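You operate a simulated robot arm through the tools that you are given. There is no shell and no other tool. Be economical: measure what you need, move in short steps, check, and stop when the job is done.

You run a simulated two-armed robot. Do the job below in one go: nothing can be reset, and whatever is moved stays where it is left.

JOB
Pick up the soap canister with one hand, pass it to the other hand and put it on the lower shelf of the stores rack. Set down upright: soap canister.

It is judged by the outcome, as a careful person would: the job done as asked, and still so three seconds after it is handed in. It fails if anything else is knocked over, pushed out of place, dropped, spilled or broken.

ROBOT AND FRAMES
Two 6-joint arms with two-finger grippers on one trunk, on a base that drives. Base frame: it is fixed to the floor where the robot stands at the start and does not move with it; the origin is under the middle of the robot, x ahead of it, y to its left, z up. Readings come in mm, degrees, newtons and seconds.
The left shoulder is at the start at [60, 143, 875], the right one opposite. With the tool pointing down near the work surface each hand reaches from about 100 to 660 mm from the robot's upright axis, wherever it stands, measured 20 degrees to its own side. Places, roughly: lower shelf of the stores rack [700, -100, 600]. Payload 2.45 kg a hand.
The tool frame of a hand sits at the grasp point between the pads (the TCP): z along the fingers, y along the line on which they close. The tips reach 26 mm beyond it. Largest opening 96 mm; the body of the gripper starts 69 mm behind the TCP.
Orientation is that of the tool frame in the base frame, as a unit quaternion [w, x, y, z]. With the fingers straight down and closing along the base's y, the tool's x points along the base's -x, its y along +y and its z along -z.

CONTROLS
- The arms move only by the tool step_arm. It takes "left_deltas", "right_deltas" or both (then of equal length, played together; a hand with none holds still); each is a list of rows, each a list of 3 entries, a list of its own where there are three numbers: the shift along the tool's x, y, z in m, then the turn, a rotation vector about the tool's x, y, z in degrees, then the gripper command, from -1 (fully open) to 1 (shut), values between in proportion. In form: [[[dx, dy, dz], [rx, ry, rz], gripper], ...]. A call has 1 to 8 rows; each row is the pose to reach, as a shift and turn from the pose commanded when the call began, along the tool's axes at that moment. Each row takes 0.2 s and may step no farther than 50 mm and 8.6 degrees from the row before; otherwise, or with a gripper value out of range, the whole call is refused. A pose out of reach is approached as far as the arm can. The call stops where the force on the tool passes 40 N (or 10 N more than at its start, if that is more) or the arm is blocked; 0.2 s more then pass. Each finger halts on what it meets, pressing with about 28 N; the grip force reading is that of the motor and also rises with nothing between the fingers. The clock runs only during rows and for 0.2 s after the last one: add rows that repeat a pose to give the fingers time. It gives the time, the measured TCP pose, the force on the tool (base axes), the opening and the grip force at its end, in the units of the frame above (readings bear some noise), with the torque about the TCP (base axes, N m) and any sound that the robot's microphone picked up, and new pictures: "views" is both (left out), scene, wrist or none (wrist: the cameras of the hands that moved).
- Cameras (640 x 400 px; columns grow to the right, rows downward): "scene" is now at [145.2, 2.5, 1489.1]; the picture's right is [0.05, -1.00, 0.00], its down [-0.65, -0.04, -0.76] and it looks along [0.75, 0.04, -0.66] (base axes); focal length 287 px, centre (320, 200). "left" rides on the left gripper at [82, -3, -98] in its tool frame; the picture's right is [0.04, 1.00, 0.00], its down [-0.73, 0.03, -0.68] and it looks along [-0.68, 0.03, 0.73] (tool axes); focal length 256 px, centre (320, 200). "right" rides on the right gripper at [82, 3, -98] in its tool frame; the picture's right is [-0.04, 1.00, 0.00], its down [-0.73, -0.03, -0.68] and it looks along [-0.68, -0.03, 0.73] (tool axes); focal length 256 px, centre (320, 200). There is no depth. A picture from a camera that has moved, and an enlarged one, comes with that camera's place and axes in the base frame and with its lens.
- lift_body(by): slides the trunk up (or, below 0, down) by that many mm; the arms and the scene camera ride with it, the base frame stays. It gives what a move gives, with no picture.
- roll_base(legs): drives the robot by 1 to 6 legs, each [ahead, turn to the left] in mm and degrees, along the robot's own axes; the way and the turn of a leg run together, so that a leg with both is an arc; at most 1500 mm and 180 degrees a leg. The arms and the cameras ride along, it lands a little off, and it stops where it bumps. It gives what a move gives, and a new picture of the scene camera.
- pan_tilt(pan, tilt): turns the head with the scene camera to pan (to the left, within 86 degrees either way) and tilt (down, from -29 to 69), counted from straight ahead of the robot. It gives what a move gives, and a new picture of the scene camera.
- enlarge(camera, box): a new picture of the part [left, top, right, bottom] of that camera's present view, enlarged. No time passes.
- close_job(): hands the job in; it is judged then, once.

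Work in short steps. Places have to be worked out from the pictures, the camera data and where the tool is seen: move nearer, look again, correct. Check each grasp and each placing, and mend what went wrong. You have 120 turns and 260 pictures in all, those below and enlarged ones among them. Open the grippers and draw the arms clear of the work before you hand the job in, unless the task says otherwise; then end with one line.

The tools are called after "Request:" as name(argument=value, ...) on one line, values as JSON. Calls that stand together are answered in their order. step_arm: Moves the arms, as the interface text tells. Its arguments: {"type":"object","properties":{"left_deltas":{"type":"array"},"right_deltas":{"type":"array"},"views":{"type":"string","enum":["both","scene","wrist","none"]}},"required":[]} The other tools are called the same way: lift_body (by) slides the trunk up or down; roll_base (legs) drives the base; pan_tilt (pan, tilt) turns the head that bears the scene camera; enlarge (camera, box) takes an enlarged picture of a part of a camera's view; close_job () hands the job in.

At the start:

```text
t: 0.0
left_eef_pos: [328.9, 183.3, 1252.8]
left_orientation: [-0.001, 0.0, 1.0, 0.0]
left_wrist_force: [0.1, -0.2, -0.4]
left_ft_torque: [0.01, 0.02, 0.04]
left_finger_gap: 96.1
left_finger_force: 0.1
right_eef_pos: [358.3, -84.6, 1272.8]
right_orientation: [0.0, 0.001, 1.0, -0.001]
right_wrist_force: [0.6, 0.4, 0.6]
right_ft_torque: [0.04, -0.03, 0.02]
right_finger_gap: 95.9
right_finger_force: 0.1
trunk travel left (down, up): [-500.0, 90.0]
robot x, y, heading: [-3.7, 2.2, 0.0]
head pan, tilt: [3.1, 40.9]
```

scene: 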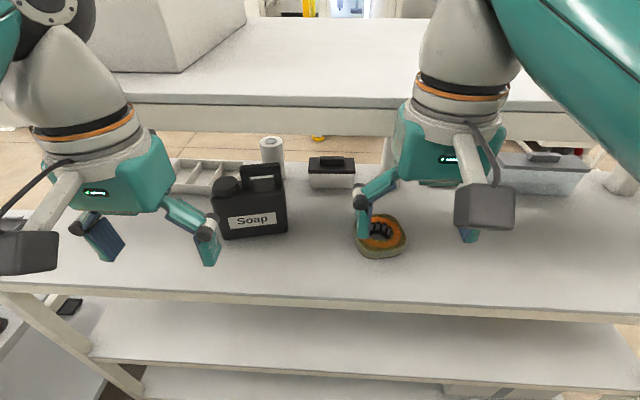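
right: 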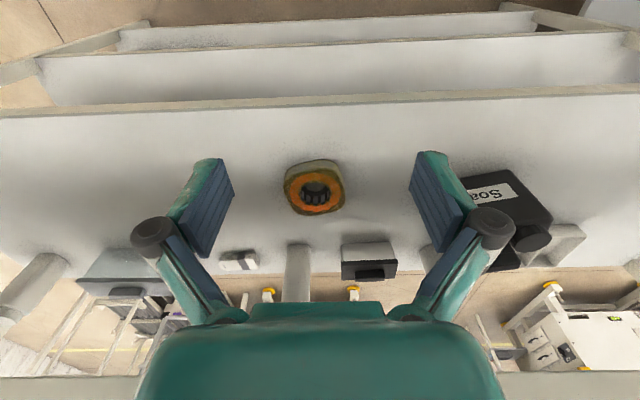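
left: 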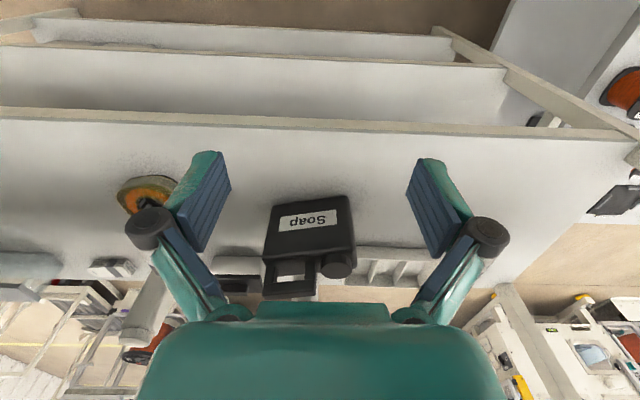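

The canister's label face works out to about [587, 177, 1038], and the top shelf is at about z 977. I'll enlarge both views to get the canister's thickness and handle shape.

Request:
enlarge(camera="left", box=[240, 170, 400, 310])

Request:
enlarge(camera="scene", box=[160, 120, 340, 260])

Request:
enlarge(camera="right", box=[430, 140, 590, 280])

```text
2.86 times, centred on (320, 240) of left
camera zoom: at [248.3, 180.9, 1351.4], right [-0.04, 1.0, 0.0], down [0.73, 0.03, 0.68], along [0.68, 0.03, -0.73], focal length 731 px, centre (320, 86)
```

zoom: 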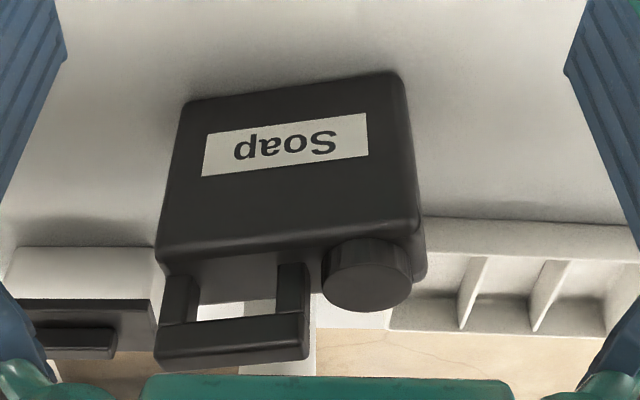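

```text
2.86 times, centred on (250, 190) of scene
camera zoom: at [145.2, 2.5, 1489.1], right [0.05, -1.0, 0.0], down [-0.65, -0.04, -0.76], along [0.75, 0.04, -0.66], focal length 819 px, centre (520, 229)
```

zoom: 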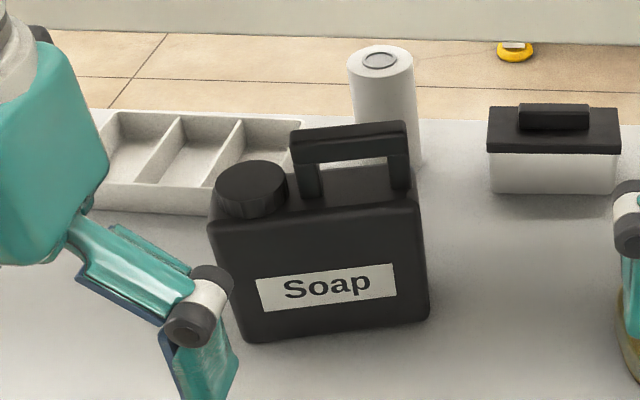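

```text
2.86 times, centred on (510, 210) of right
camera zoom: at [277.6, -80.0, 1372.1], right [0.04, 1.0, 0.0], down [0.73, -0.03, 0.68], along [0.68, -0.03, -0.73], focal length 731 px, centre (-223, 171)
```

zoom: 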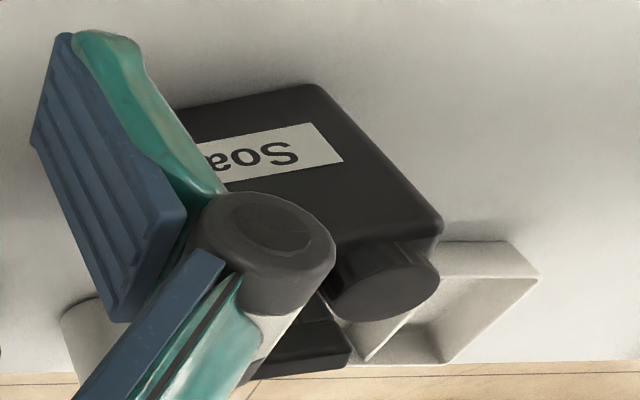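

The canister is about 148 mm wide, 63 mm thick and 125 mm tall to the body top, yawed about +12°, with its centre near [624, 183]. Next I'll tilt the head down to see how much room there is between the base and the rack.

Request:
pan_tilt(pan=0, tilt=69)

```text
t: 0.9
left_eef_pos: [329.7, 182.7, 1253.7]
left_orientation: [0.0, 0.0, 1.0, 0.0]
left_wrist_force: [0.5, -0.2, -0.2]
left_ft_torque: [-0.02, -0.02, -0.01]
left_finger_gap: 95.9
left_finger_force: 0.0
right_eef_pos: [358.6, -84.3, 1273.6]
right_orientation: [0.0, 0.001, 1.0, 0.0]
right_wrist_force: [-0.9, 0.2, 0.9]
right_ft_torque: [-0.01, -0.01, -0.01]
right_finger_gap: 96.1
right_finger_force: 0.1
trunk travel left (down, up): [-500.0, 90.0]
robot x, y, heading: [1.8, -0.4, 0.1]
head pan, tilt: [0.0, 68.8]
camera scene: at [116.8, -2.1, 1454.4], right [0.0, -1.0, 0.0], down [-0.93, 0.0, -0.36], along [0.36, 0.0, -0.93], focal length 287 px, centre (320, 200)
```

scene: 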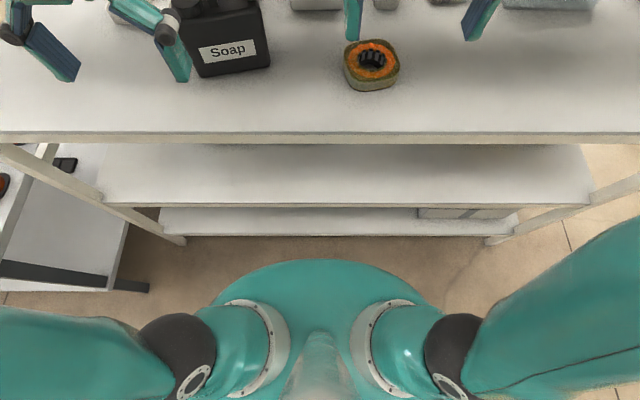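

The lower shelf's front edge is at about x 431 and the shelf is clear there. The robot's front sits well back, so I'll drive 80 mm closer to bring the canister inside comfortable reach.

Request:
roll_base(legs=[[80, 0]])

Request:
pan_tilt(pan=8, tilt=45)

```text
t: 1.8
left_eef_pos: [364.5, 182.6, 1254.4]
left_orientation: [0.001, 0.0, 1.0, 0.002]
left_wrist_force: [0.2, 0.2, 0.1]
left_ft_torque: [0.01, 0.0, 0.01]
left_finger_gap: 96.1
left_finger_force: 0.1
right_eef_pos: [383.2, -84.4, 1278.0]
right_orientation: [-0.011, -0.003, 1.0, -0.001]
right_wrist_force: [-15.4, -0.5, -4.2]
right_ft_torque: [0.17, -1.35, -0.28]
right_finger_gap: 95.7
right_finger_force: 0.0
trunk travel left (down, up): [-500.0, 90.0]
robot x, y, heading: [37.2, -0.5, 0.1]
head pan, tilt: [0.0, 68.8]
stopped in leg 1: the force on the tool passed its limit at 134 N (the readings are from after the stop); the commanded pose is now the measured one
camera scene: at [150.4, -2.5, 1454.6], right [0.0, -1.0, 0.0], down [-0.93, 0.0, -0.36], along [0.36, 0.0, -0.93], focal length 287 px, centre (320, 200)
```

scene: 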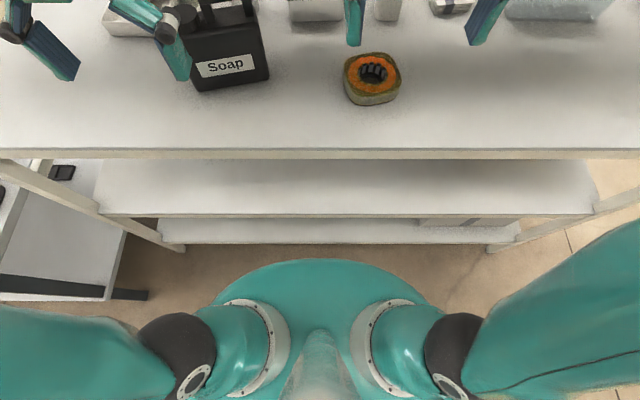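

```text
t: 2.7
left_eef_pos: [363.7, 181.9, 1255.5]
left_orientation: [0.002, 0.0, 1.0, 0.001]
left_wrist_force: [0.1, -0.7, 0.8]
left_ft_torque: [0.04, 0.0, -0.01]
left_finger_gap: 96.1
left_finger_force: 0.0
right_eef_pos: [383.0, -85.5, 1278.9]
right_orientation: [-0.01, -0.002, 1.0, -0.001]
right_wrist_force: [-19.6, -1.7, -5.9]
right_ft_torque: [0.14, -1.71, -0.33]
right_finger_gap: 96.1
right_finger_force: 0.1
trunk travel left (down, up): [-500.0, 90.0]
robot x, y, heading: [34.6, 2.2, -0.1]
head pan, tilt: [8.0, 45.0]
camera scene: at [174.2, 9.0, 1483.6], right [0.14, -0.99, 0.0], down [-0.7, -0.1, -0.71], along [0.7, 0.1, -0.71], focal length 287 px, centre (320, 200)
```

scene: 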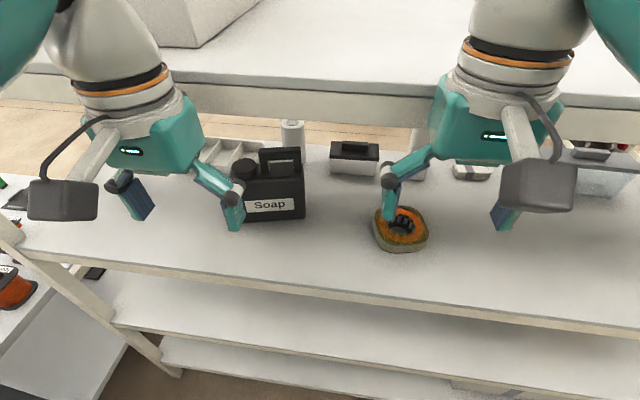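

The right wrist hit something: the two views put an upper shelf edge at about x 426, z 1340. That means the canister stands in a gap only about 360 mm high, so a top-down grasp is out. I'll back off and plan sideways grasps on the narrow ends.

Request:
roll_base(legs=[[-140, 0]])

Request:
pan_tilt(pan=0, tilt=25)

```text
t: 4.0
left_eef_pos: [225.3, 182.2, 1255.1]
left_orientation: [0.0, 0.0, 1.0, 0.0]
left_wrist_force: [-0.3, 1.3, -0.3]
left_ft_torque: [-0.02, -0.09, -0.02]
left_finger_gap: 96.3
left_finger_force: 0.0
right_eef_pos: [243.6, -83.9, 1277.1]
right_orientation: [-0.012, -0.003, 1.0, 0.0]
right_wrist_force: [-0.6, -0.2, 0.7]
right_ft_torque: [0.02, -0.04, 0.01]
right_finger_gap: 95.9
right_finger_force: 0.1
trunk travel left (down, up): [-500.0, 90.0]
robot x, y, heading: [-103.0, -0.8, 0.0]
head pan, tilt: [8.0, 45.0]
camera scene: at [35.2, 9.4, 1483.5], right [0.14, -0.99, 0.0], down [-0.7, -0.1, -0.71], along [0.7, 0.1, -0.71], focal length 287 px, centre (320, 200)
```

scene: 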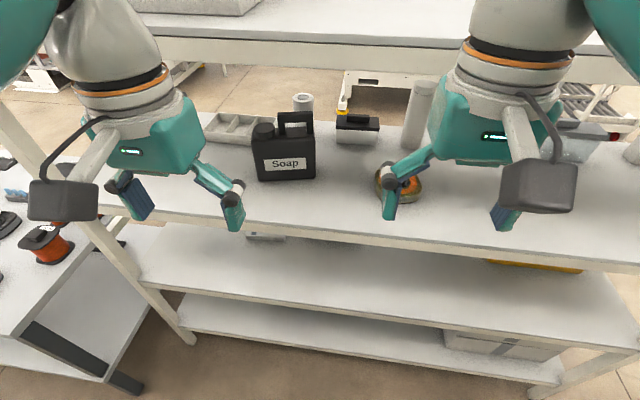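

```text
t: 4.9
left_eef_pos: [226.6, 182.7, 1255.3]
left_orientation: [0.001, 0.0, 1.0, -0.001]
left_wrist_force: [0.0, -0.9, -0.1]
left_ft_torque: [-0.01, -0.01, 0.03]
left_finger_gap: 96.3
left_finger_force: 0.1
right_eef_pos: [245.4, -84.6, 1277.7]
right_orientation: [-0.013, -0.003, 1.0, -0.001]
right_wrist_force: [-0.7, 0.4, 0.1]
right_ft_torque: [-0.01, -0.02, 0.01]
right_finger_gap: 96.2
right_finger_force: 0.0
trunk travel left (down, up): [-500.0, 90.0]
robot x, y, heading: [-103.8, 1.7, 0.2]
head pan, tilt: [0.0, 25.0]
camera scene: at [49.3, -1.9, 1513.7], right [0.0, -1.0, 0.0], down [-0.42, 0.0, -0.91], along [0.91, 0.0, -0.42], focal length 287 px, centre (320, 200)
```

scene: 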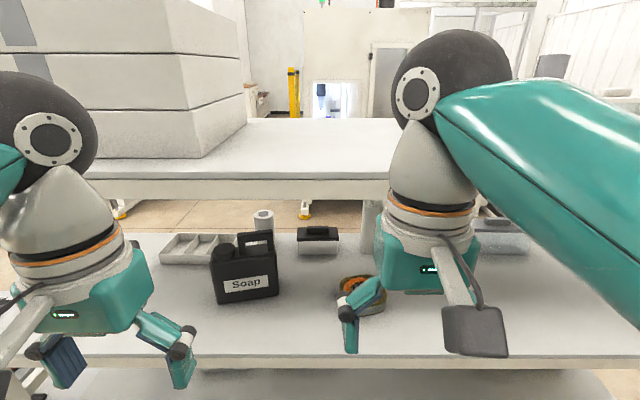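

The upper shelf shows clearly now, its underside at about z 1338 and its front edge at x 430; nothing was disturbed. I'll turn the left hand, still outside the rack, toward a horizontal pose pointing right with its camera on top, starting with the turn about the tool axis.

Request:
step_arm(left_deltas=[[[0, 0, 0.01], [0, 0, -8.5], -1], [[0, 0, 0.02], [0, 0, -17], -1], [[0, 0, 0.03], [0, 0, -25.5], -1], [[0, 0, 0.04], [0, 0, -34], -1], [[0, 0, 0.05], [0, 0, -42.5], -1], [[0, 0, 0.06], [0, 0, -51], -1], [[0, 0, 0.07], [0, 0, -59.5], -1], [[0, 0, 0.08], [0, 0, -68], -1]], views="none")

Request:
step_arm(left_deltas=[[[0, 0, 0.01], [0, 0, -8.5], -1], [[0, 0, 0.02], [0, 0, -17], -1], [[0, 0, 0.03], [0, 0, -25.5], -1], [[0, 0, 0.03], [0, 0, -34], -1]], views="scene")

```text
t: 6.7
left_eef_pos: [225.8, 183.9, 1175.0]
left_orientation: [0.0, -0.561, 0.828, 0.001]
left_wrist_force: [0.3, -0.1, 0.7]
left_ft_torque: [-0.02, 0.0, 0.01]
left_finger_gap: 95.6
left_finger_force: 0.0
right_eef_pos: [245.7, -84.6, 1277.8]
right_orientation: [-0.012, -0.002, 1.0, 0.0]
right_wrist_force: [-0.9, -1.3, -0.2]
right_ft_torque: [0.02, 0.01, -0.01]
right_finger_gap: 96.2
right_finger_force: 0.1
trunk travel left (down, up): [-500.0, 90.0]
robot x, y, heading: [-105.0, -1.0, -0.1]
head pan, tilt: [0.0, 25.0]
```

```text
t: 7.7
left_eef_pos: [226.5, 184.1, 1146.3]
left_orientation: [-0.001, 0.778, -0.628, 0.001]
left_wrist_force: [0.2, 0.2, -0.2]
left_ft_torque: [0.04, 0.02, -0.01]
left_finger_gap: 96.0
left_finger_force: 0.0
right_eef_pos: [246.7, -84.3, 1277.2]
right_orientation: [-0.013, -0.003, 1.0, -0.001]
right_wrist_force: [0.1, 0.8, 0.5]
right_ft_torque: [-0.04, 0.0, 0.01]
right_finger_gap: 96.0
right_finger_force: 0.1
trunk travel left (down, up): [-500.0, 90.0]
robot x, y, heading: [-102.5, -3.3, 0.4]
head pan, tilt: [0.0, 25.0]
camera scene: at [49.2, -1.9, 1513.8], right [0.0, -1.0, 0.0], down [-0.42, 0.0, -0.91], along [0.91, 0.0, -0.42], focal length 287 px, centre (320, 200)
```

scene: 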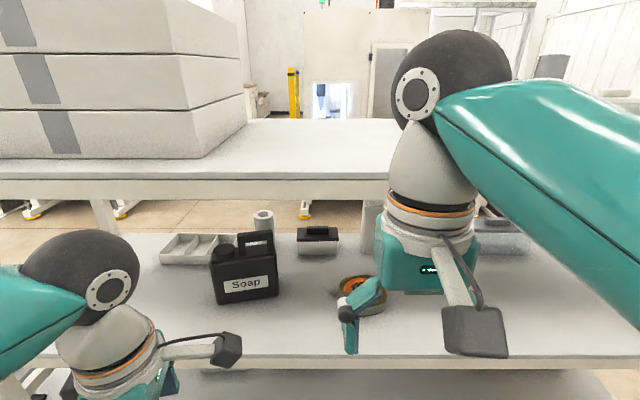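

The turn is right: the tool's x now points to base -y. Next I'll pitch the hand up about its y axis until the fingers are horizontal.

Request:
step_arm(left_deltas=[[[-0.01, 0, 0.005], [0, 8.5, 0], -1], [[-0.02, 0, 0.01], [0, 17, 0], -1], [[-0.03, 0, 0.015], [0, 25.5, 0], -1], [[-0.04, 0, 0.02], [0, 34, 0], -1], [[-0.05, 0, 0.02], [0, 42.5, 0], -1], [[-0.06, 0, 0.02], [0, 51, 0], -1], [[-0.06, 0, 0.02], [0, 59.5, 0], -1], [[-0.06, 0, 0.02], [0, 68, 0], -1]], views="none")

Request:
step_arm(left_deltas=[[[0, 0, 0], [0, 7.3, 0], -1], [[0, 0, 0], [0, 14.6, 0], -1], [[0, 0, 0], [0, 22, 0], -1]], views="both")

```text
t: 9.5
left_eef_pos: [214.0, 243.6, 1126.0]
left_orientation: [0.352, 0.644, -0.521, 0.436]
left_wrist_force: [0.6, 0.6, 0.5]
left_ft_torque: [-0.04, 0.03, -0.03]
left_finger_gap: 96.2
left_finger_force: 0.0
right_eef_pos: [246.4, -82.7, 1277.2]
right_orientation: [-0.013, -0.003, 1.0, -0.001]
right_wrist_force: [0.3, -0.3, 0.7]
right_ft_torque: [0.01, 0.01, 0.0]
right_finger_gap: 96.0
right_finger_force: 0.1
trunk travel left (down, up): [-500.0, 90.0]
robot x, y, heading: [-104.2, -2.7, -0.2]
head pan, tilt: [0.0, 25.0]
```

```text
t: 10.3
left_eef_pos: [214.2, 242.9, 1125.0]
left_orientation: [0.444, 0.55, -0.444, 0.551]
left_wrist_force: [-0.3, -0.4, -1.2]
left_ft_torque: [-0.01, 0.0, -0.03]
left_finger_gap: 95.7
left_finger_force: 0.1
right_eef_pos: [246.1, -83.8, 1276.7]
right_orientation: [-0.013, -0.002, 1.0, -0.001]
right_wrist_force: [-0.2, 1.0, -0.6]
right_ft_torque: [-0.04, 0.03, 0.0]
right_finger_gap: 95.9
right_finger_force: 0.1
trunk travel left (down, up): [-500.0, 90.0]
robot x, y, heading: [-104.0, -0.2, -0.0]
head pan, tilt: [0.0, 25.0]
camera scene: at [49.9, -1.4, 1513.7], right [0.0, -1.0, 0.0], down [-0.42, 0.0, -0.91], along [0.91, 0.0, -0.42], focal length 287 px, centre (320, 200)
camera left: at [198.1, 340.9, 1205.9], right [-0.98, -0.21, 0.04], down [-0.17, 0.66, -0.73], along [0.13, -0.72, -0.68], focal length 256 px, centre (320, 200)
```

scene: 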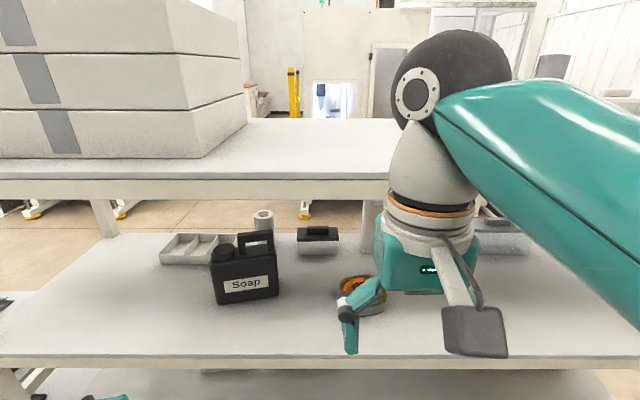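
left: 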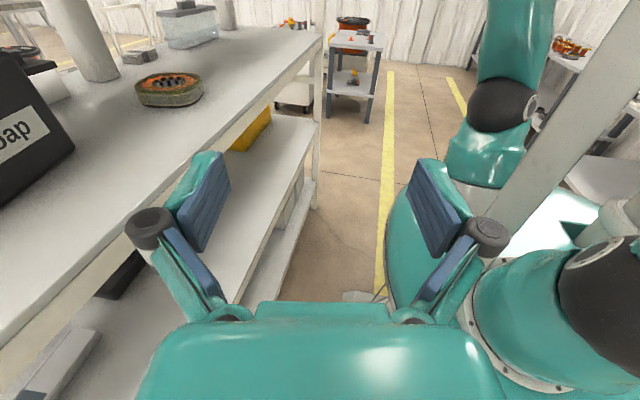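

The left hand is horizontal, and the canister is unobstructed from the head. I'll enlarge that view to refine its pose.

Request:
enlarge(camera="scene", box=[140, 215, 300, 315])

```text
4.00 times, centred on (220, 265) of scene
camera zoom: at [49.9, -1.4, 1513.7], right [0.0, -1.0, 0.0], down [-0.42, 0.0, -0.91], along [0.91, 0.0, -0.42], focal length 1147 px, centre (720, -60)
```

zoom: 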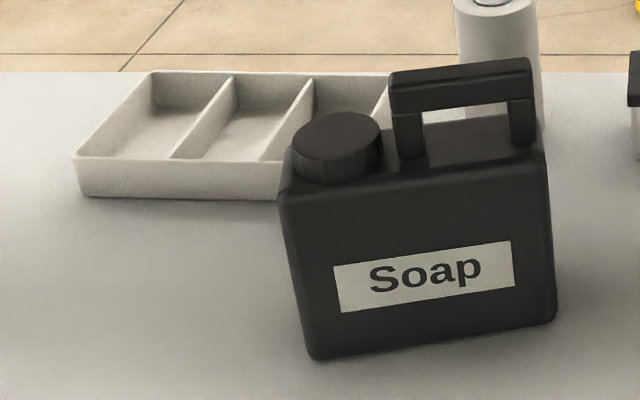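

Canister centre is about [632, 185], yaw 13°, width 150. I'll raise the trunk so the arm comes in above the shelf, then look at the left arm's posture.

Request:
lift_body(by=85)

Request:
pan_tilt(pan=45, tilt=50)

```text
t: 11.5
left_eef_pos: [215.0, 243.1, 1209.4]
left_orientation: [0.445, 0.55, -0.445, 0.55]
left_wrist_force: [-0.3, -0.4, -0.6]
left_ft_torque: [-0.04, -0.02, 0.04]
left_finger_gap: 95.9
left_finger_force: 0.0
right_eef_pos: [245.8, -84.0, 1361.7]
right_orientation: [-0.011, -0.002, 1.0, -0.001]
right_wrist_force: [-0.3, -0.8, 0.1]
right_ft_torque: [0.0, -0.04, -0.02]
right_finger_gap: 96.2
right_finger_force: 0.1
trunk travel left (down, up): [-585.0, 5.0]
robot x, y, heading: [-106.0, 0.3, 0.1]
head pan, tilt: [0.0, 25.0]
```

```text
t: 12.6
left_eef_pos: [214.3, 242.2, 1209.5]
left_orientation: [0.446, 0.549, -0.445, 0.549]
left_wrist_force: [-0.3, -0.2, 0.5]
left_ft_torque: [0.01, 0.0, 0.02]
left_finger_gap: 95.9
left_finger_force: 0.1
right_eef_pos: [245.3, -84.9, 1361.7]
right_orientation: [-0.012, -0.003, 1.0, -0.001]
right_wrist_force: [0.1, 0.8, 0.1]
right_ft_torque: [0.0, -0.04, 0.03]
right_finger_gap: 95.8
right_finger_force: 0.0
trunk travel left (down, up): [-585.0, 5.0]
robot x, y, heading: [-106.5, 0.8, -0.2]
head pan, tilt: [45.0, 50.0]
camera scene: at [11.6, 52.5, 1561.3], right [0.71, -0.71, 0.0], down [-0.54, -0.54, -0.64], along [0.45, 0.45, -0.77], focal length 287 px, centre (320, 200)
```

scene: 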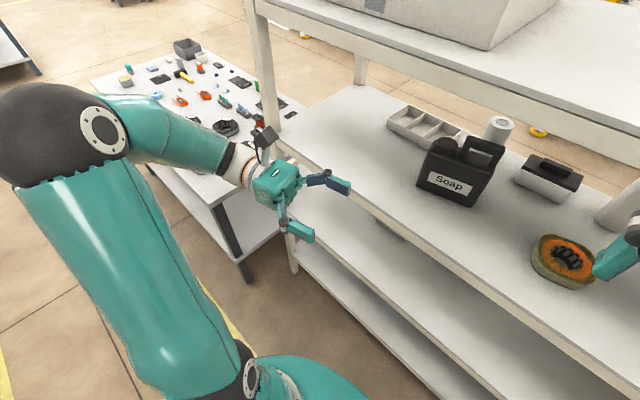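

The left elbow is outside and high, which suits a sideways approach. Before driving in, I'll also turn the right hand to point left (camera on top) and draw it back and down, ready for the handover.

Request:
step_arm(right_deltas=[[[0.005, -0.01, 0.015], [0, 0, 8.5], -1], [[0.01, -0.02, 0.03], [0, 0, 17], -1], [[0.015, -0.03, 0.045], [0, 0, 25.5], -1], [[0.02, -0.04, 0.06], [0, 0, 34], -1], [[0.025, -0.05, 0.075], [0, 0, 42.5], -1], [[0.03, -0.06, 0.09], [0, 0, 51], -1], [[0.03, -0.07, 0.105], [0, 0, 59.5], -1], [[0.03, -0.08, 0.12], [0, 0, 68], -1]], views="none")

Request:
step_arm(right_deltas=[[[0, 0, 0.01], [0, 0, 7.5], -1], [[0, 0, 0.02], [0, 0, 15], -1], [[0, 0, 0.03], [0, 0, 22], -1]], views="none")

Request:
step_arm(right_deltas=[[[-0.01, 0, 0], [0, 8.5, 0], -1], [[-0.02, 0, 0], [0, 17, 0], -1], [[-0.03, 0, 0], [0, 25.5, 0], -1], [[-0.04, 0, 0], [0, 34, 0], -1], [[-0.05, 0, 0], [0, 42.5, 0], -1], [[-0.06, 0, 0], [0, 51, 0], -1], [[-0.06, 0, 0], [0, 59.5, 0], -1], [[-0.06, 0, 0], [0, 68, 0], -1]], views="none")

Request:
step_arm(right_deltas=[[[0, 0, 0], [0, 7.5, 0], -1], [[0, 0, 0], [0, 15, 0], -1], [[0, 0, 0], [0, 22, 0], -1]], views="scene")

```text
t: 14.4
left_eef_pos: [214.3, 242.2, 1209.4]
left_orientation: [0.445, 0.55, -0.445, 0.549]
left_wrist_force: [-0.6, -0.3, 0.1]
left_ft_torque: [-0.03, 0.0, -0.01]
left_finger_gap: 96.1
left_finger_force: 0.0
right_eef_pos: [213.1, -163.2, 1243.0]
right_orientation: [-0.009, 0.558, 0.829, -0.008]
right_wrist_force: [-0.4, 0.4, -0.1]
right_ft_torque: [-0.03, 0.0, 0.01]
right_finger_gap: 96.2
right_finger_force: 0.0
trunk travel left (down, up): [-585.0, 5.0]
robot x, y, heading: [-102.9, -0.6, 0.0]
head pan, tilt: [45.0, 50.0]
```

```text
t: 15.2
left_eef_pos: [214.6, 244.2, 1209.8]
left_orientation: [0.445, 0.549, -0.445, 0.549]
left_wrist_force: [0.5, -0.2, 0.8]
left_ft_torque: [0.04, -0.01, 0.02]
left_finger_gap: 96.0
left_finger_force: 0.2
right_eef_pos: [213.1, -163.5, 1214.5]
right_orientation: [-0.009, 0.706, 0.708, -0.01]
right_wrist_force: [-0.1, -0.5, -1.5]
right_ft_torque: [0.04, 0.01, -0.01]
right_finger_gap: 96.0
right_finger_force: 0.1
trunk travel left (down, up): [-585.0, 5.0]
robot x, y, heading: [-102.4, 0.4, -0.1]
head pan, tilt: [45.0, 50.0]
```

```text
t: 17.0
left_eef_pos: [214.9, 241.7, 1210.2]
left_orientation: [0.445, 0.549, -0.445, 0.55]
left_wrist_force: [-0.6, -0.2, -0.3]
left_ft_torque: [0.03, -0.01, 0.01]
left_finger_gap: 95.9
left_finger_force: 0.1
right_eef_pos: [212.8, -223.7, 1214.6]
right_orientation: [-0.404, 0.589, 0.583, 0.388]
right_wrist_force: [0.2, -0.1, 0.2]
right_ft_torque: [0.01, -0.02, 0.0]
right_finger_gap: 96.0
right_finger_force: 0.0
trunk travel left (down, up): [-585.0, 5.0]
robot x, y, heading: [-100.9, 4.5, -0.1]
head pan, tilt: [45.0, 50.0]
```

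```text
t: 17.8
left_eef_pos: [215.3, 241.9, 1209.4]
left_orientation: [0.444, 0.55, -0.446, 0.549]
left_wrist_force: [-0.3, 0.2, -0.8]
left_ft_torque: [0.0, 0.0, -0.04]
left_finger_gap: 96.2
left_finger_force: 0.1
right_eef_pos: [214.0, -225.2, 1214.4]
right_orientation: [0.508, -0.504, -0.495, -0.493]
right_wrist_force: [-0.3, -0.7, -0.2]
right_ft_torque: [0.0, 0.01, 0.02]
right_finger_gap: 96.0
right_finger_force: 0.1
trunk travel left (down, up): [-585.0, 5.0]
robot x, y, heading: [-102.9, 0.2, 0.2]
head pan, tilt: [45.0, 50.0]
camera scene: at [12.2, 51.8, 1561.3], right [0.71, -0.71, 0.0], down [-0.54, -0.54, -0.64], along [0.45, 0.46, -0.77], focal length 287 px, centre (320, 200)
```

scene: 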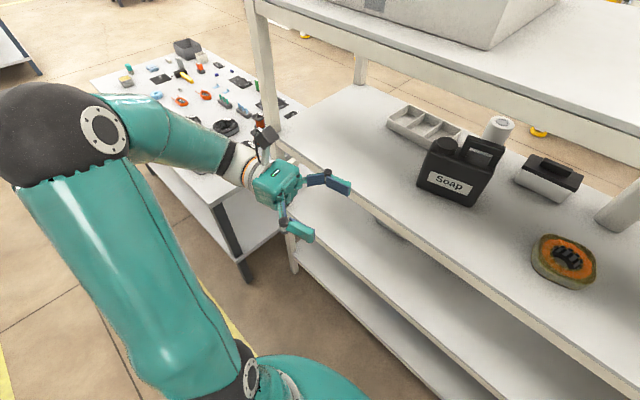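

Both hands are set. I'll drive 145 mm ahead, since both hands are at gap height and clear of the shelf edges.

Request:
roll_base(legs=[[145, 0]])

```text
t: 19.2
left_eef_pos: [360.3, 242.5, 1209.4]
left_orientation: [0.445, 0.551, -0.444, 0.549]
left_wrist_force: [0.6, 0.1, -0.2]
left_ft_torque: [-0.02, -0.04, -0.05]
left_finger_gap: 96.0
left_finger_force: 0.1
right_eef_pos: [360.0, -224.8, 1213.4]
right_orientation: [0.507, -0.506, -0.495, -0.492]
right_wrist_force: [0.7, 0.2, 0.1]
right_ft_torque: [0.01, 0.0, 0.06]
right_finger_gap: 95.9
right_finger_force: 0.0
trunk travel left (down, up): [-585.0, 5.0]
robot x, y, heading: [37.0, -2.9, 0.1]
head pan, tilt: [45.0, 50.0]
camera scene: at [158.4, 52.4, 1561.1], right [0.71, -0.71, 0.0], down [-0.54, -0.54, -0.64], along [0.45, 0.45, -0.77], focal length 287 px, centre (320, 200)
```

scene: 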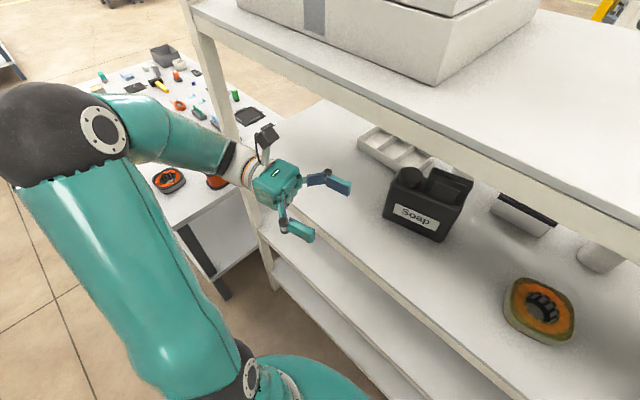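

I'll lower the left hand first, because its camera is near the upper shelf's underside, and move part way toward the canister's left side.

Request:
step_arm(left_deltas=[[[-0.03, 0, 0], [0, 0, 0], -1], [[-0.06, 0, 0], [0, 0, 0], -1], [[-0.09, -0.01, 0], [0, 0, 0], -1], [[-0.12, -0.03, 0], [0, 0, 0], -1], [[-0.14, -0.06, 0], [0, 0, 0], -1], [[-0.15, -0.09, 0], [0, 0, 0], -1], [[-0.159, -0.12, 0], [0, 0, 0], -1]], views="both")

```text
t: 20.8
left_eef_pos: [476.5, 267.3, 1053.7]
left_orientation: [0.445, 0.55, -0.445, 0.549]
left_wrist_force: [1.1, 0.3, 0.2]
left_ft_torque: [-0.01, -0.02, -0.01]
left_finger_gap: 96.1
left_finger_force: 0.1
right_eef_pos: [358.6, -224.8, 1214.5]
right_orientation: [0.506, -0.505, -0.496, -0.493]
right_wrist_force: [-0.5, 0.1, -0.3]
right_ft_torque: [0.01, 0.01, 0.0]
right_finger_gap: 96.1
right_finger_force: 0.0
trunk travel left (down, up): [-585.0, 5.0]
robot x, y, heading: [35.6, -1.1, -0.1]
head pan, tilt: [45.0, 50.0]
camera scene: at [156.7, 52.8, 1561.2], right [0.71, -0.71, 0.0], down [-0.54, -0.54, -0.64], along [0.45, 0.45, -0.77], focal length 287 px, centre (320, 200)
camera left: at [459.6, 365.4, 1135.8], right [-0.98, -0.21, 0.04], down [-0.17, 0.66, -0.73], along [0.12, -0.72, -0.68], focal length 256 px, centre (320, 200)
```

scene: 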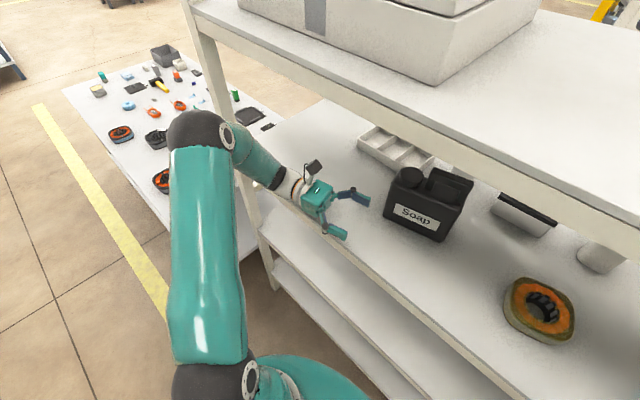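
left: 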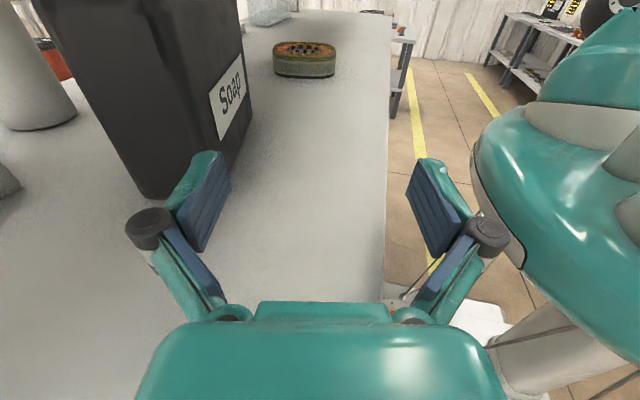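

The hand is in the gap and clear. I'll enlarge the left wrist view to measure the canister's near end.

Request:
enlarge(camera="left", box=[30, 0, 270, 210])

```text
1.90 times, centred on (150, 105) of left
camera zoom: at [459.6, 365.4, 1135.8], right [-0.98, -0.21, 0.04], down [-0.17, 0.66, -0.73], along [0.12, -0.72, -0.68], focal length 488 px, centre (644, 381)
```

zoom: 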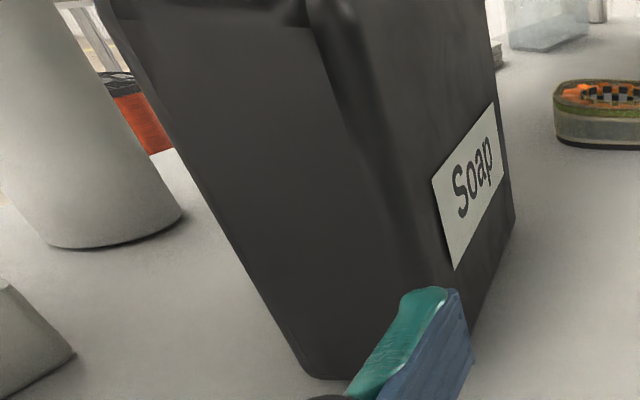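

Combining views, the middle shelf is actually at about z 998. The canister centre is about [608, 178], with thickness about 50 and width about 144. I'll back off along the fingers, line up with the canister's axis and look again.

Request:
step_arm(left_deltas=[[[0, 0, -0.03], [0, 0, 0], -1], [[0, -0.03, -0.035], [0, 0, 0], -1], [[0, -0.06, -0.035], [0, 0, 0], -1], [[0, -0.085, -0.035], [0, 0, 0], -1], [[0, -0.108, -0.035], [0, 0, 0], -1], [[0, -0.108, -0.035], [0, 0, 0], -1]], views="both")

```text
t: 22.2
left_eef_pos: [573.1, 323.2, 1054.2]
left_orientation: [0.445, 0.549, -0.446, 0.549]
left_wrist_force: [-0.6, -0.1, -0.6]
left_ft_torque: [0.03, 0.01, 0.02]
left_finger_gap: 96.1
left_finger_force: 0.0
right_eef_pos: [357.1, -224.7, 1213.6]
right_orientation: [0.507, -0.506, -0.495, -0.492]
right_wrist_force: [-0.1, 0.5, 0.0]
right_ft_torque: [-0.03, 0.01, -0.01]
right_finger_gap: 95.8
right_finger_force: 0.1
trunk travel left (down, up): [-585.0, 5.0]
robot x, y, heading: [43.7, 2.9, -0.2]
head pan, tilt: [45.0, 50.0]
camera scene: at [155.5, 52.2, 1561.3], right [0.71, -0.71, 0.0], down [-0.54, -0.54, -0.64], along [0.45, 0.45, -0.77], focal length 287 px, centre (320, 200)
camera left: at [556.7, 421.4, 1135.2], right [-0.98, -0.21, 0.04], down [-0.17, 0.66, -0.73], along [0.13, -0.72, -0.68], focal length 256 px, centre (320, 200)
```

scene: 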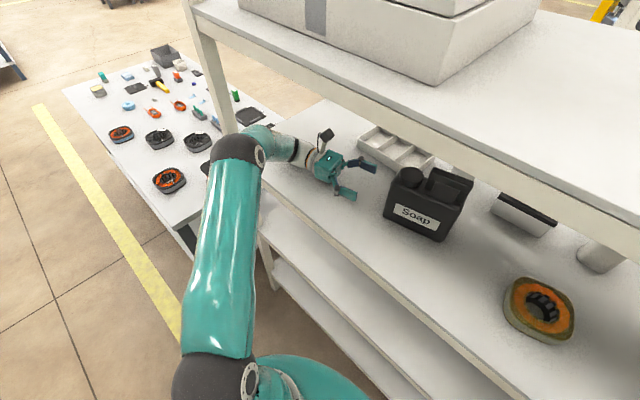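
left: 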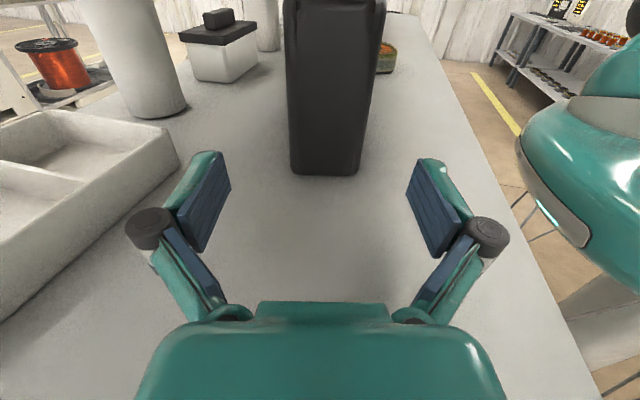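

The canister end sits almost centred between the fingers, with its left face at about y 241. I'll advance 120 mm along the fingers and then close.

Request:
step_arm(left_deltas=[[[0, 0.002, 0.03], [0, 0, 0], -1], [[0, 0.003, 0.06], [0, 0, 0], -1], [[0, 0.003, 0.09], [0, 0, 0], -1], [[0, 0.003, 0.12], [0, 0, 0], -1], [[0, 0.003, 0.12], [0, 0, 0], -1]], views="both")

```text
t: 23.4
left_eef_pos: [597.6, 206.1, 1052.3]
left_orientation: [0.445, 0.55, -0.444, 0.55]
left_wrist_force: [0.4, 0.0, -0.2]
left_ft_torque: [0.01, 0.0, 0.02]
left_finger_gap: 96.0
left_finger_force: 0.1
right_eef_pos: [357.1, -225.2, 1215.0]
right_orientation: [0.506, -0.506, -0.495, -0.493]
right_wrist_force: [-0.5, 0.9, 0.4]
right_ft_torque: [0.03, 0.01, -0.03]
right_finger_gap: 95.9
right_finger_force: 0.1
trunk travel left (down, up): [-585.0, 5.0]
robot x, y, heading: [40.5, 0.0, 0.2]
head pan, tilt: [45.0, 50.0]
camera scene: at [155.8, 52.8, 1561.3], right [0.71, -0.71, 0.0], down [-0.54, -0.54, -0.64], along [0.45, 0.45, -0.77], focal length 287 px, centre (320, 200)
camera left: at [579.8, 304.4, 1133.2], right [-0.98, -0.21, 0.04], down [-0.17, 0.66, -0.73], along [0.13, -0.72, -0.68], focal length 256 px, centre (320, 200)
```

scene: 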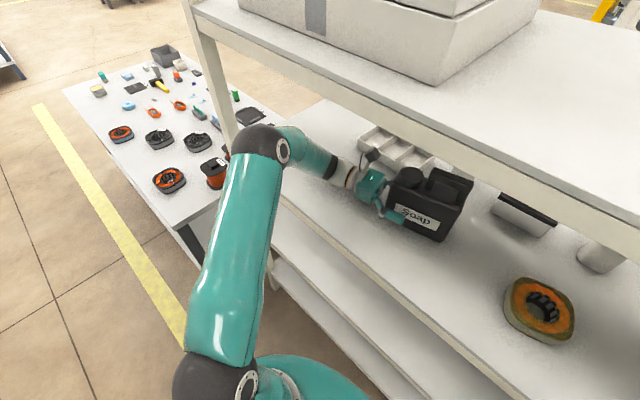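
left: 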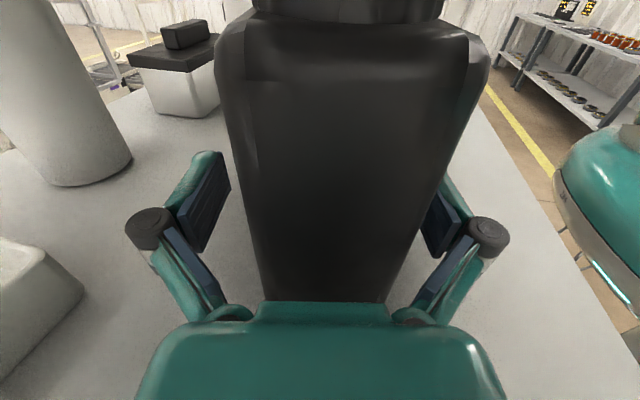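

The fingers straddle the canister. Closing the gripper.

Request:
step_arm(left_deltas=[[[0, 0, 0], [0, 0, 0], 1], [[0, 0, 0], [0, 0, 0], 1], [[0, 0, 0], [0, 0, 0], 1], [[0, 0, 0], [0, 0, 0], 1], [[0, 0, 0], [0, 0, 0], 1]], views="wrist")

```text
t: 24.6
left_eef_pos: [596.9, 207.2, 1052.5]
left_orientation: [0.445, 0.55, -0.445, 0.55]
left_wrist_force: [0.9, 0.5, 1.7]
left_ft_torque: [0.03, 0.03, 0.02]
left_finger_gap: 61.0
left_finger_force: 28.1
right_eef_pos: [357.4, -225.8, 1213.8]
right_orientation: [0.506, -0.506, -0.495, -0.493]
right_wrist_force: [-0.2, 0.3, 0.3]
right_ft_torque: [-0.01, 0.01, 0.0]
right_finger_gap: 95.9
right_finger_force: 0.1
trunk travel left (down, up): [-585.0, 5.0]
robot x, y, heading: [39.0, -1.1, 0.1]
head pan, tilt: [45.0, 50.0]
camera left: at [579.8, 304.4, 1133.3], right [-0.98, -0.21, 0.04], down [-0.17, 0.66, -0.73], along [0.13, -0.72, -0.68], focal length 256 px, centre (320, 200)
```

left: 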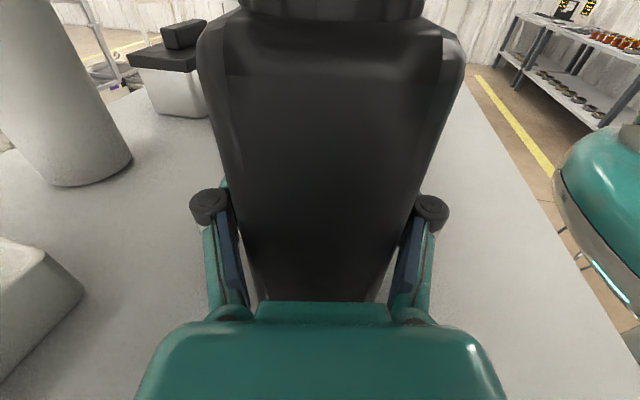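

The gripper stopped at 61 mm with 28 N, so it has the body. I'll lift 40 mm in small steps and read the weight.

Request:
step_arm(left_deltas=[[[0.01, 0, 0], [0, 0, 0], 1], [[0.02, 0, 0], [0, 0, 0], 1], [[0.03, 0, 0], [0, 0, 0], 1], [[0.04, 0, 0], [0, 0, 0], 1], [[0.04, 0, 0], [0, 0, 0], 1]], views="both")

```text
t: 25.8
left_eef_pos: [597.7, 205.5, 1091.9]
left_orientation: [0.445, 0.549, -0.445, 0.55]
left_wrist_force: [0.1, -0.1, -1.6]
left_ft_torque: [0.03, 0.02, 0.01]
left_finger_gap: 60.9
left_finger_force: 28.5
right_eef_pos: [356.9, -225.2, 1212.8]
right_orientation: [0.506, -0.505, -0.495, -0.493]
right_wrist_force: [0.3, 0.4, 0.5]
right_ft_torque: [0.0, -0.01, 0.02]
right_finger_gap: 96.3
right_finger_force: 0.1
trunk travel left (down, up): [-585.0, 5.0]
robot x, y, heading: [38.3, -0.7, -0.1]
head pan, tilt: [45.0, 50.0]
camera scene: at [156.1, 52.4, 1561.2], right [0.71, -0.71, 0.0], down [-0.54, -0.54, -0.64], along [0.45, 0.45, -0.77], focal length 287 px, centre (320, 200)
camera left: at [580.8, 303.6, 1172.2], right [-0.98, -0.21, 0.04], down [-0.17, 0.66, -0.73], along [0.13, -0.72, -0.68], focal length 256 px, centre (320, 200)
```

scene: 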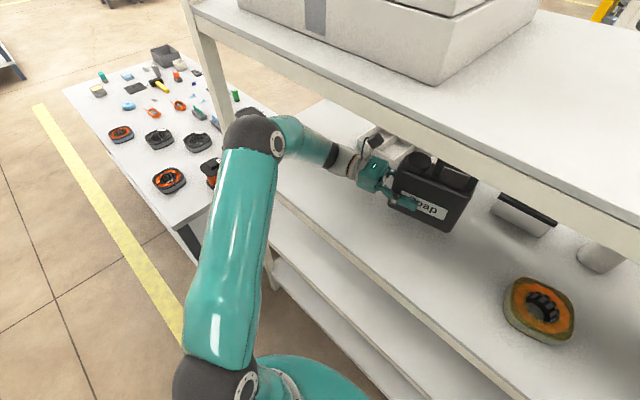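
left: 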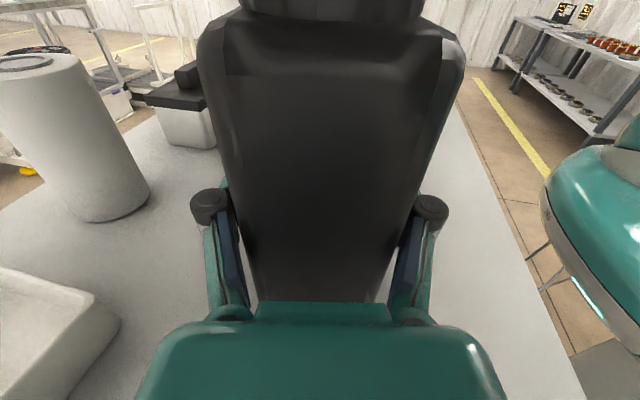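

The canister is light (about 2 N) and held firmly and upright. I'll roll straight back to bring it out of the rack.

Request:
roll_base(legs=[[-300, 0]])

```text
t: 27.8
left_eef_pos: [297.4, 203.8, 1091.2]
left_orientation: [0.445, 0.549, -0.446, 0.549]
left_wrist_force: [-0.1, -0.4, -1.0]
left_ft_torque: [-0.02, 0.0, 0.01]
left_finger_gap: 60.3
left_finger_force: 28.0
right_eef_pos: [57.9, -226.2, 1215.2]
right_orientation: [-0.505, 0.506, 0.495, 0.494]
right_wrist_force: [-0.7, -0.1, -0.3]
right_ft_torque: [-0.01, 0.01, -0.03]
right_finger_gap: 96.1
right_finger_force: 0.1
trunk travel left (down, up): [-585.0, 5.0]
robot x, y, heading: [-257.6, 0.7, -0.1]
head pan, tilt: [45.0, 50.0]
camera scene: at [-143.9, 52.5, 1561.4], right [0.7, -0.71, 0.0], down [-0.54, -0.54, -0.64], along [0.46, 0.45, -0.77], focal length 287 px, centre (320, 200)
```

scene: 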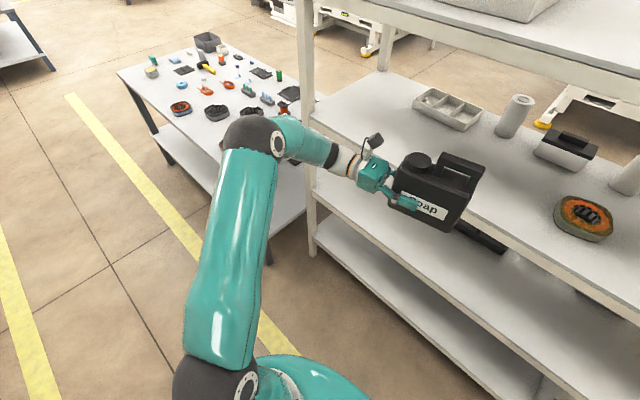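

It's clear of the rack. I'll bring the canister in front of the robot with the left hand and square its yaw for the handover.

Request:
step_arm(left_deltas=[[[0.005, 0.025, 0.013], [-1.5, 0, 0], 1], [[0.01, 0.05, 0.026], [-3, 0, 0], 1], [[0.015, 0.076, 0.039], [-4.5, 0, 0], 1], [[0.02, 0.101, 0.052], [-6, 0, 0], 1], [[0.025, 0.127, 0.065], [-7.5, 0, 0], 1], [[0.03, 0.152, 0.078], [-9, 0, 0], 1], [[0.035, 0.178, 0.091], [-10.5, 0, 0], 1], [[0.039, 0.203, 0.104], [-12.1, 0, 0], 1]], views="none")

Request:
pan_tilt(pan=0, tilt=60)

```text
t: 29.6
left_eef_pos: [120.4, 61.2, 1130.5]
left_orientation: [-0.5, -0.499, 0.502, -0.499]
left_wrist_force: [-0.4, -0.6, 0.0]
left_ft_torque: [0.04, -0.02, -0.01]
left_finger_gap: 59.9
left_finger_force: 28.0
right_eef_pos: [58.6, -225.6, 1214.1]
right_orientation: [-0.506, 0.507, 0.494, 0.494]
right_wrist_force: [-0.4, -0.1, -0.2]
right_ft_torque: [0.0, 0.03, -0.02]
right_finger_gap: 96.0
right_finger_force: 0.1
trunk travel left (down, up): [-585.0, 5.0]
robot x, y, heading: [-259.2, 4.5, -0.2]
head pan, tilt: [45.0, 50.0]
```

```text
t: 30.7
left_eef_pos: [122.5, 61.3, 1130.1]
left_orientation: [0.501, 0.499, -0.501, 0.499]
left_wrist_force: [2.0, -0.4, -0.8]
left_ft_torque: [0.06, 0.0, 0.0]
left_finger_gap: 59.8
left_finger_force: 28.5
right_eef_pos: [57.8, -225.9, 1214.3]
right_orientation: [0.506, -0.506, -0.495, -0.493]
right_wrist_force: [0.7, 0.0, 0.2]
right_ft_torque: [0.01, 0.04, 0.0]
right_finger_gap: 95.8
right_finger_force: 0.2
trunk travel left (down, up): [-585.0, 5.0]
robot x, y, heading: [-259.1, 1.0, -0.3]
head pan, tilt: [0.0, 60.0]
camera scene: at [-130.6, -2.0, 1548.7], right [0.0, -1.0, 0.0], down [-0.87, 0.0, -0.5], along [0.5, 0.0, -0.87], focal length 287 px, centre (320, 200)
```

scene: 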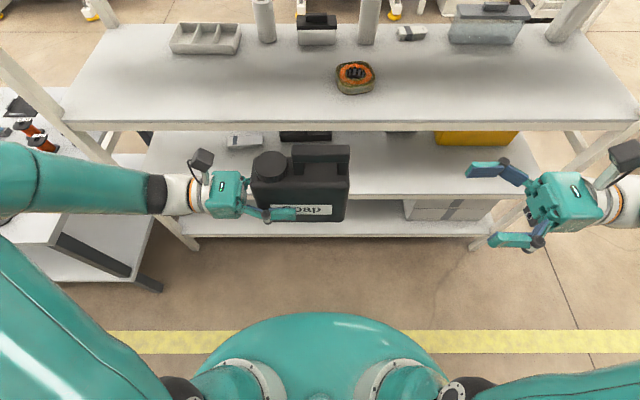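

The canister is upright in front of the robot and the right hand faces it. I'll move the right hand to a pre-grasp in line with the canister's free end.

Request:
step_arm(right_deltas=[[[-0.025, 0.02, 0], [0, 0, 0], -1], [[-0.05, 0.042, 0.01], [0, 0, 0], -1], [[-0.076, 0.064, 0.035], [0, 0, 0], -1], [[-0.076, 0.064, 0.07], [0, 0, 0], -1], [[-0.076, 0.064, 0.1], [0, 0, 0], -1], [[-0.076, 0.064, 0.1], [0, 0, 0], -1]], views="both")

```text
t: 32.1
left_eef_pos: [122.5, 59.7, 1130.1]
left_orientation: [-0.502, -0.498, 0.502, -0.498]
left_wrist_force: [0.7, -0.4, -1.6]
left_ft_torque: [0.06, 0.02, 0.01]
left_finger_gap: 59.7
left_finger_force: 28.1
right_eef_pos: [121.8, -124.7, 1136.7]
right_orientation: [0.506, -0.506, -0.495, -0.493]
right_wrist_force: [-0.3, -0.7, 0.1]
right_ft_torque: [0.01, -0.03, -0.04]
right_finger_gap: 96.3
right_finger_force: 0.1
trunk travel left (down, up): [-585.0, 5.0]
robot x, y, heading: [-258.3, 2.2, 0.0]
head pan, tilt: [0.0, 60.0]
camera scene: at [-130.7, -2.3, 1548.7], right [0.0, -1.0, 0.0], down [-0.87, 0.0, -0.5], along [0.5, 0.0, -0.87], focal length 287 px, centre (320, 200)
camera right: at [126.2, -222.8, 1218.9], right [1.0, 0.0, -0.06], down [-0.05, -0.68, -0.73], along [-0.04, 0.73, -0.68], focal length 256 px, centre (320, 200)
```

scene: 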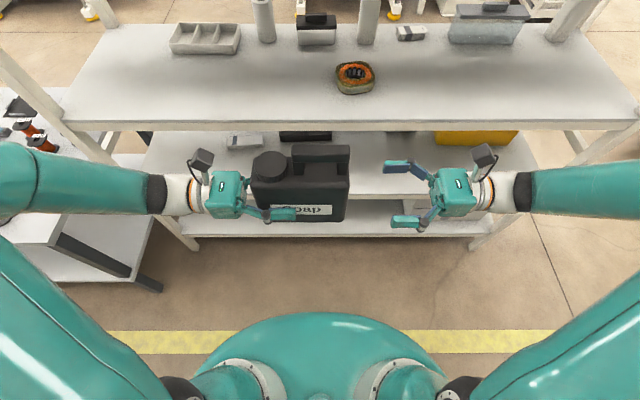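
right: 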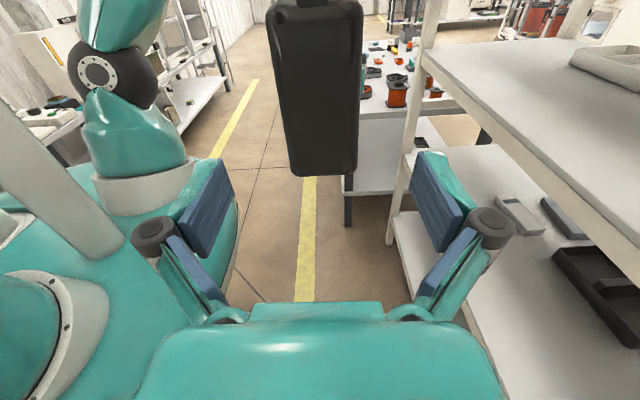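

Canister end at about y -37, well centred. I'll advance 118 mm with a 1.4° roll correction.

Request:
step_arm(right_deltas=[[[0, 0, 0.03], [0, 0, -1.4], -1], [[0, 0, 0.06], [0, 0, -1.4], -1], [[0, 0, 0.09], [0, 0, -1.4], -1], [[0, 0, 0.118], [0, 0, -1.4], -1], [[0, 0, 0.118], [0, 0, -1.4], -1]], views="both")

```text
t: 33.3
left_eef_pos: [121.5, 59.5, 1129.5]
left_orientation: [-0.501, -0.499, 0.502, -0.498]
left_wrist_force: [0.1, -0.5, -0.9]
left_ft_torque: [0.01, 0.04, -0.01]
left_finger_gap: 59.5
left_finger_force: 28.0
right_eef_pos: [119.2, -10.4, 1136.1]
right_orientation: [-0.499, 0.501, 0.5, 0.5]
right_wrist_force: [1.0, 0.3, -0.4]
right_ft_torque: [0.02, 0.03, 0.0]
right_finger_gap: 95.8
right_finger_force: 0.0
trunk travel left (down, up): [-585.0, 5.0]
robot x, y, heading: [-258.4, 1.9, -0.1]
head pan, tilt: [0.0, 60.0]
camera scene: at [-130.7, -2.4, 1548.7], right [0.0, -1.0, 0.0], down [-0.87, 0.0, -0.5], along [0.5, 0.0, -0.87], focal length 287 px, centre (320, 200)
camera right: at [123.2, -107.9, 1219.4], right [1.0, 0.0, -0.04], down [-0.03, -0.68, -0.73], along [-0.03, 0.73, -0.68], focal length 256 px, centre (320, 200)
```

scene: 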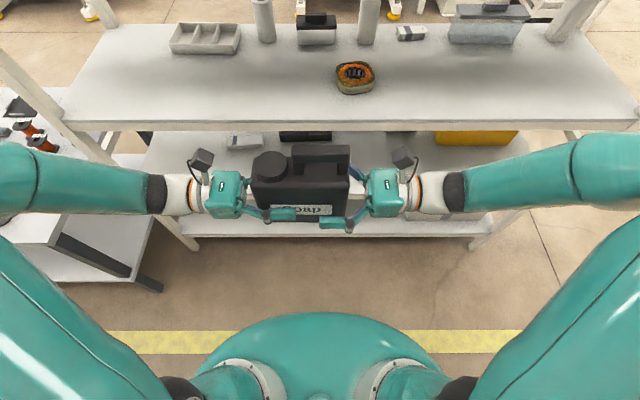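
right: 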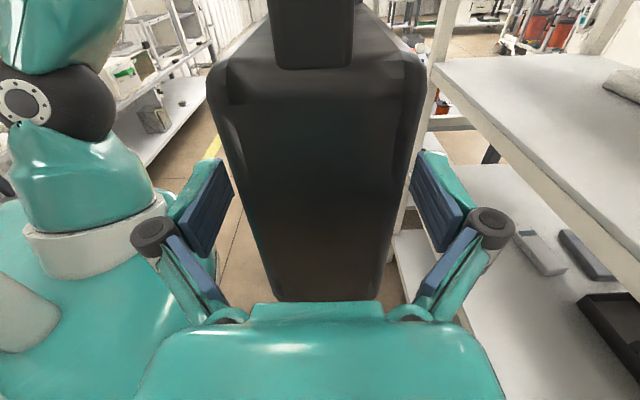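

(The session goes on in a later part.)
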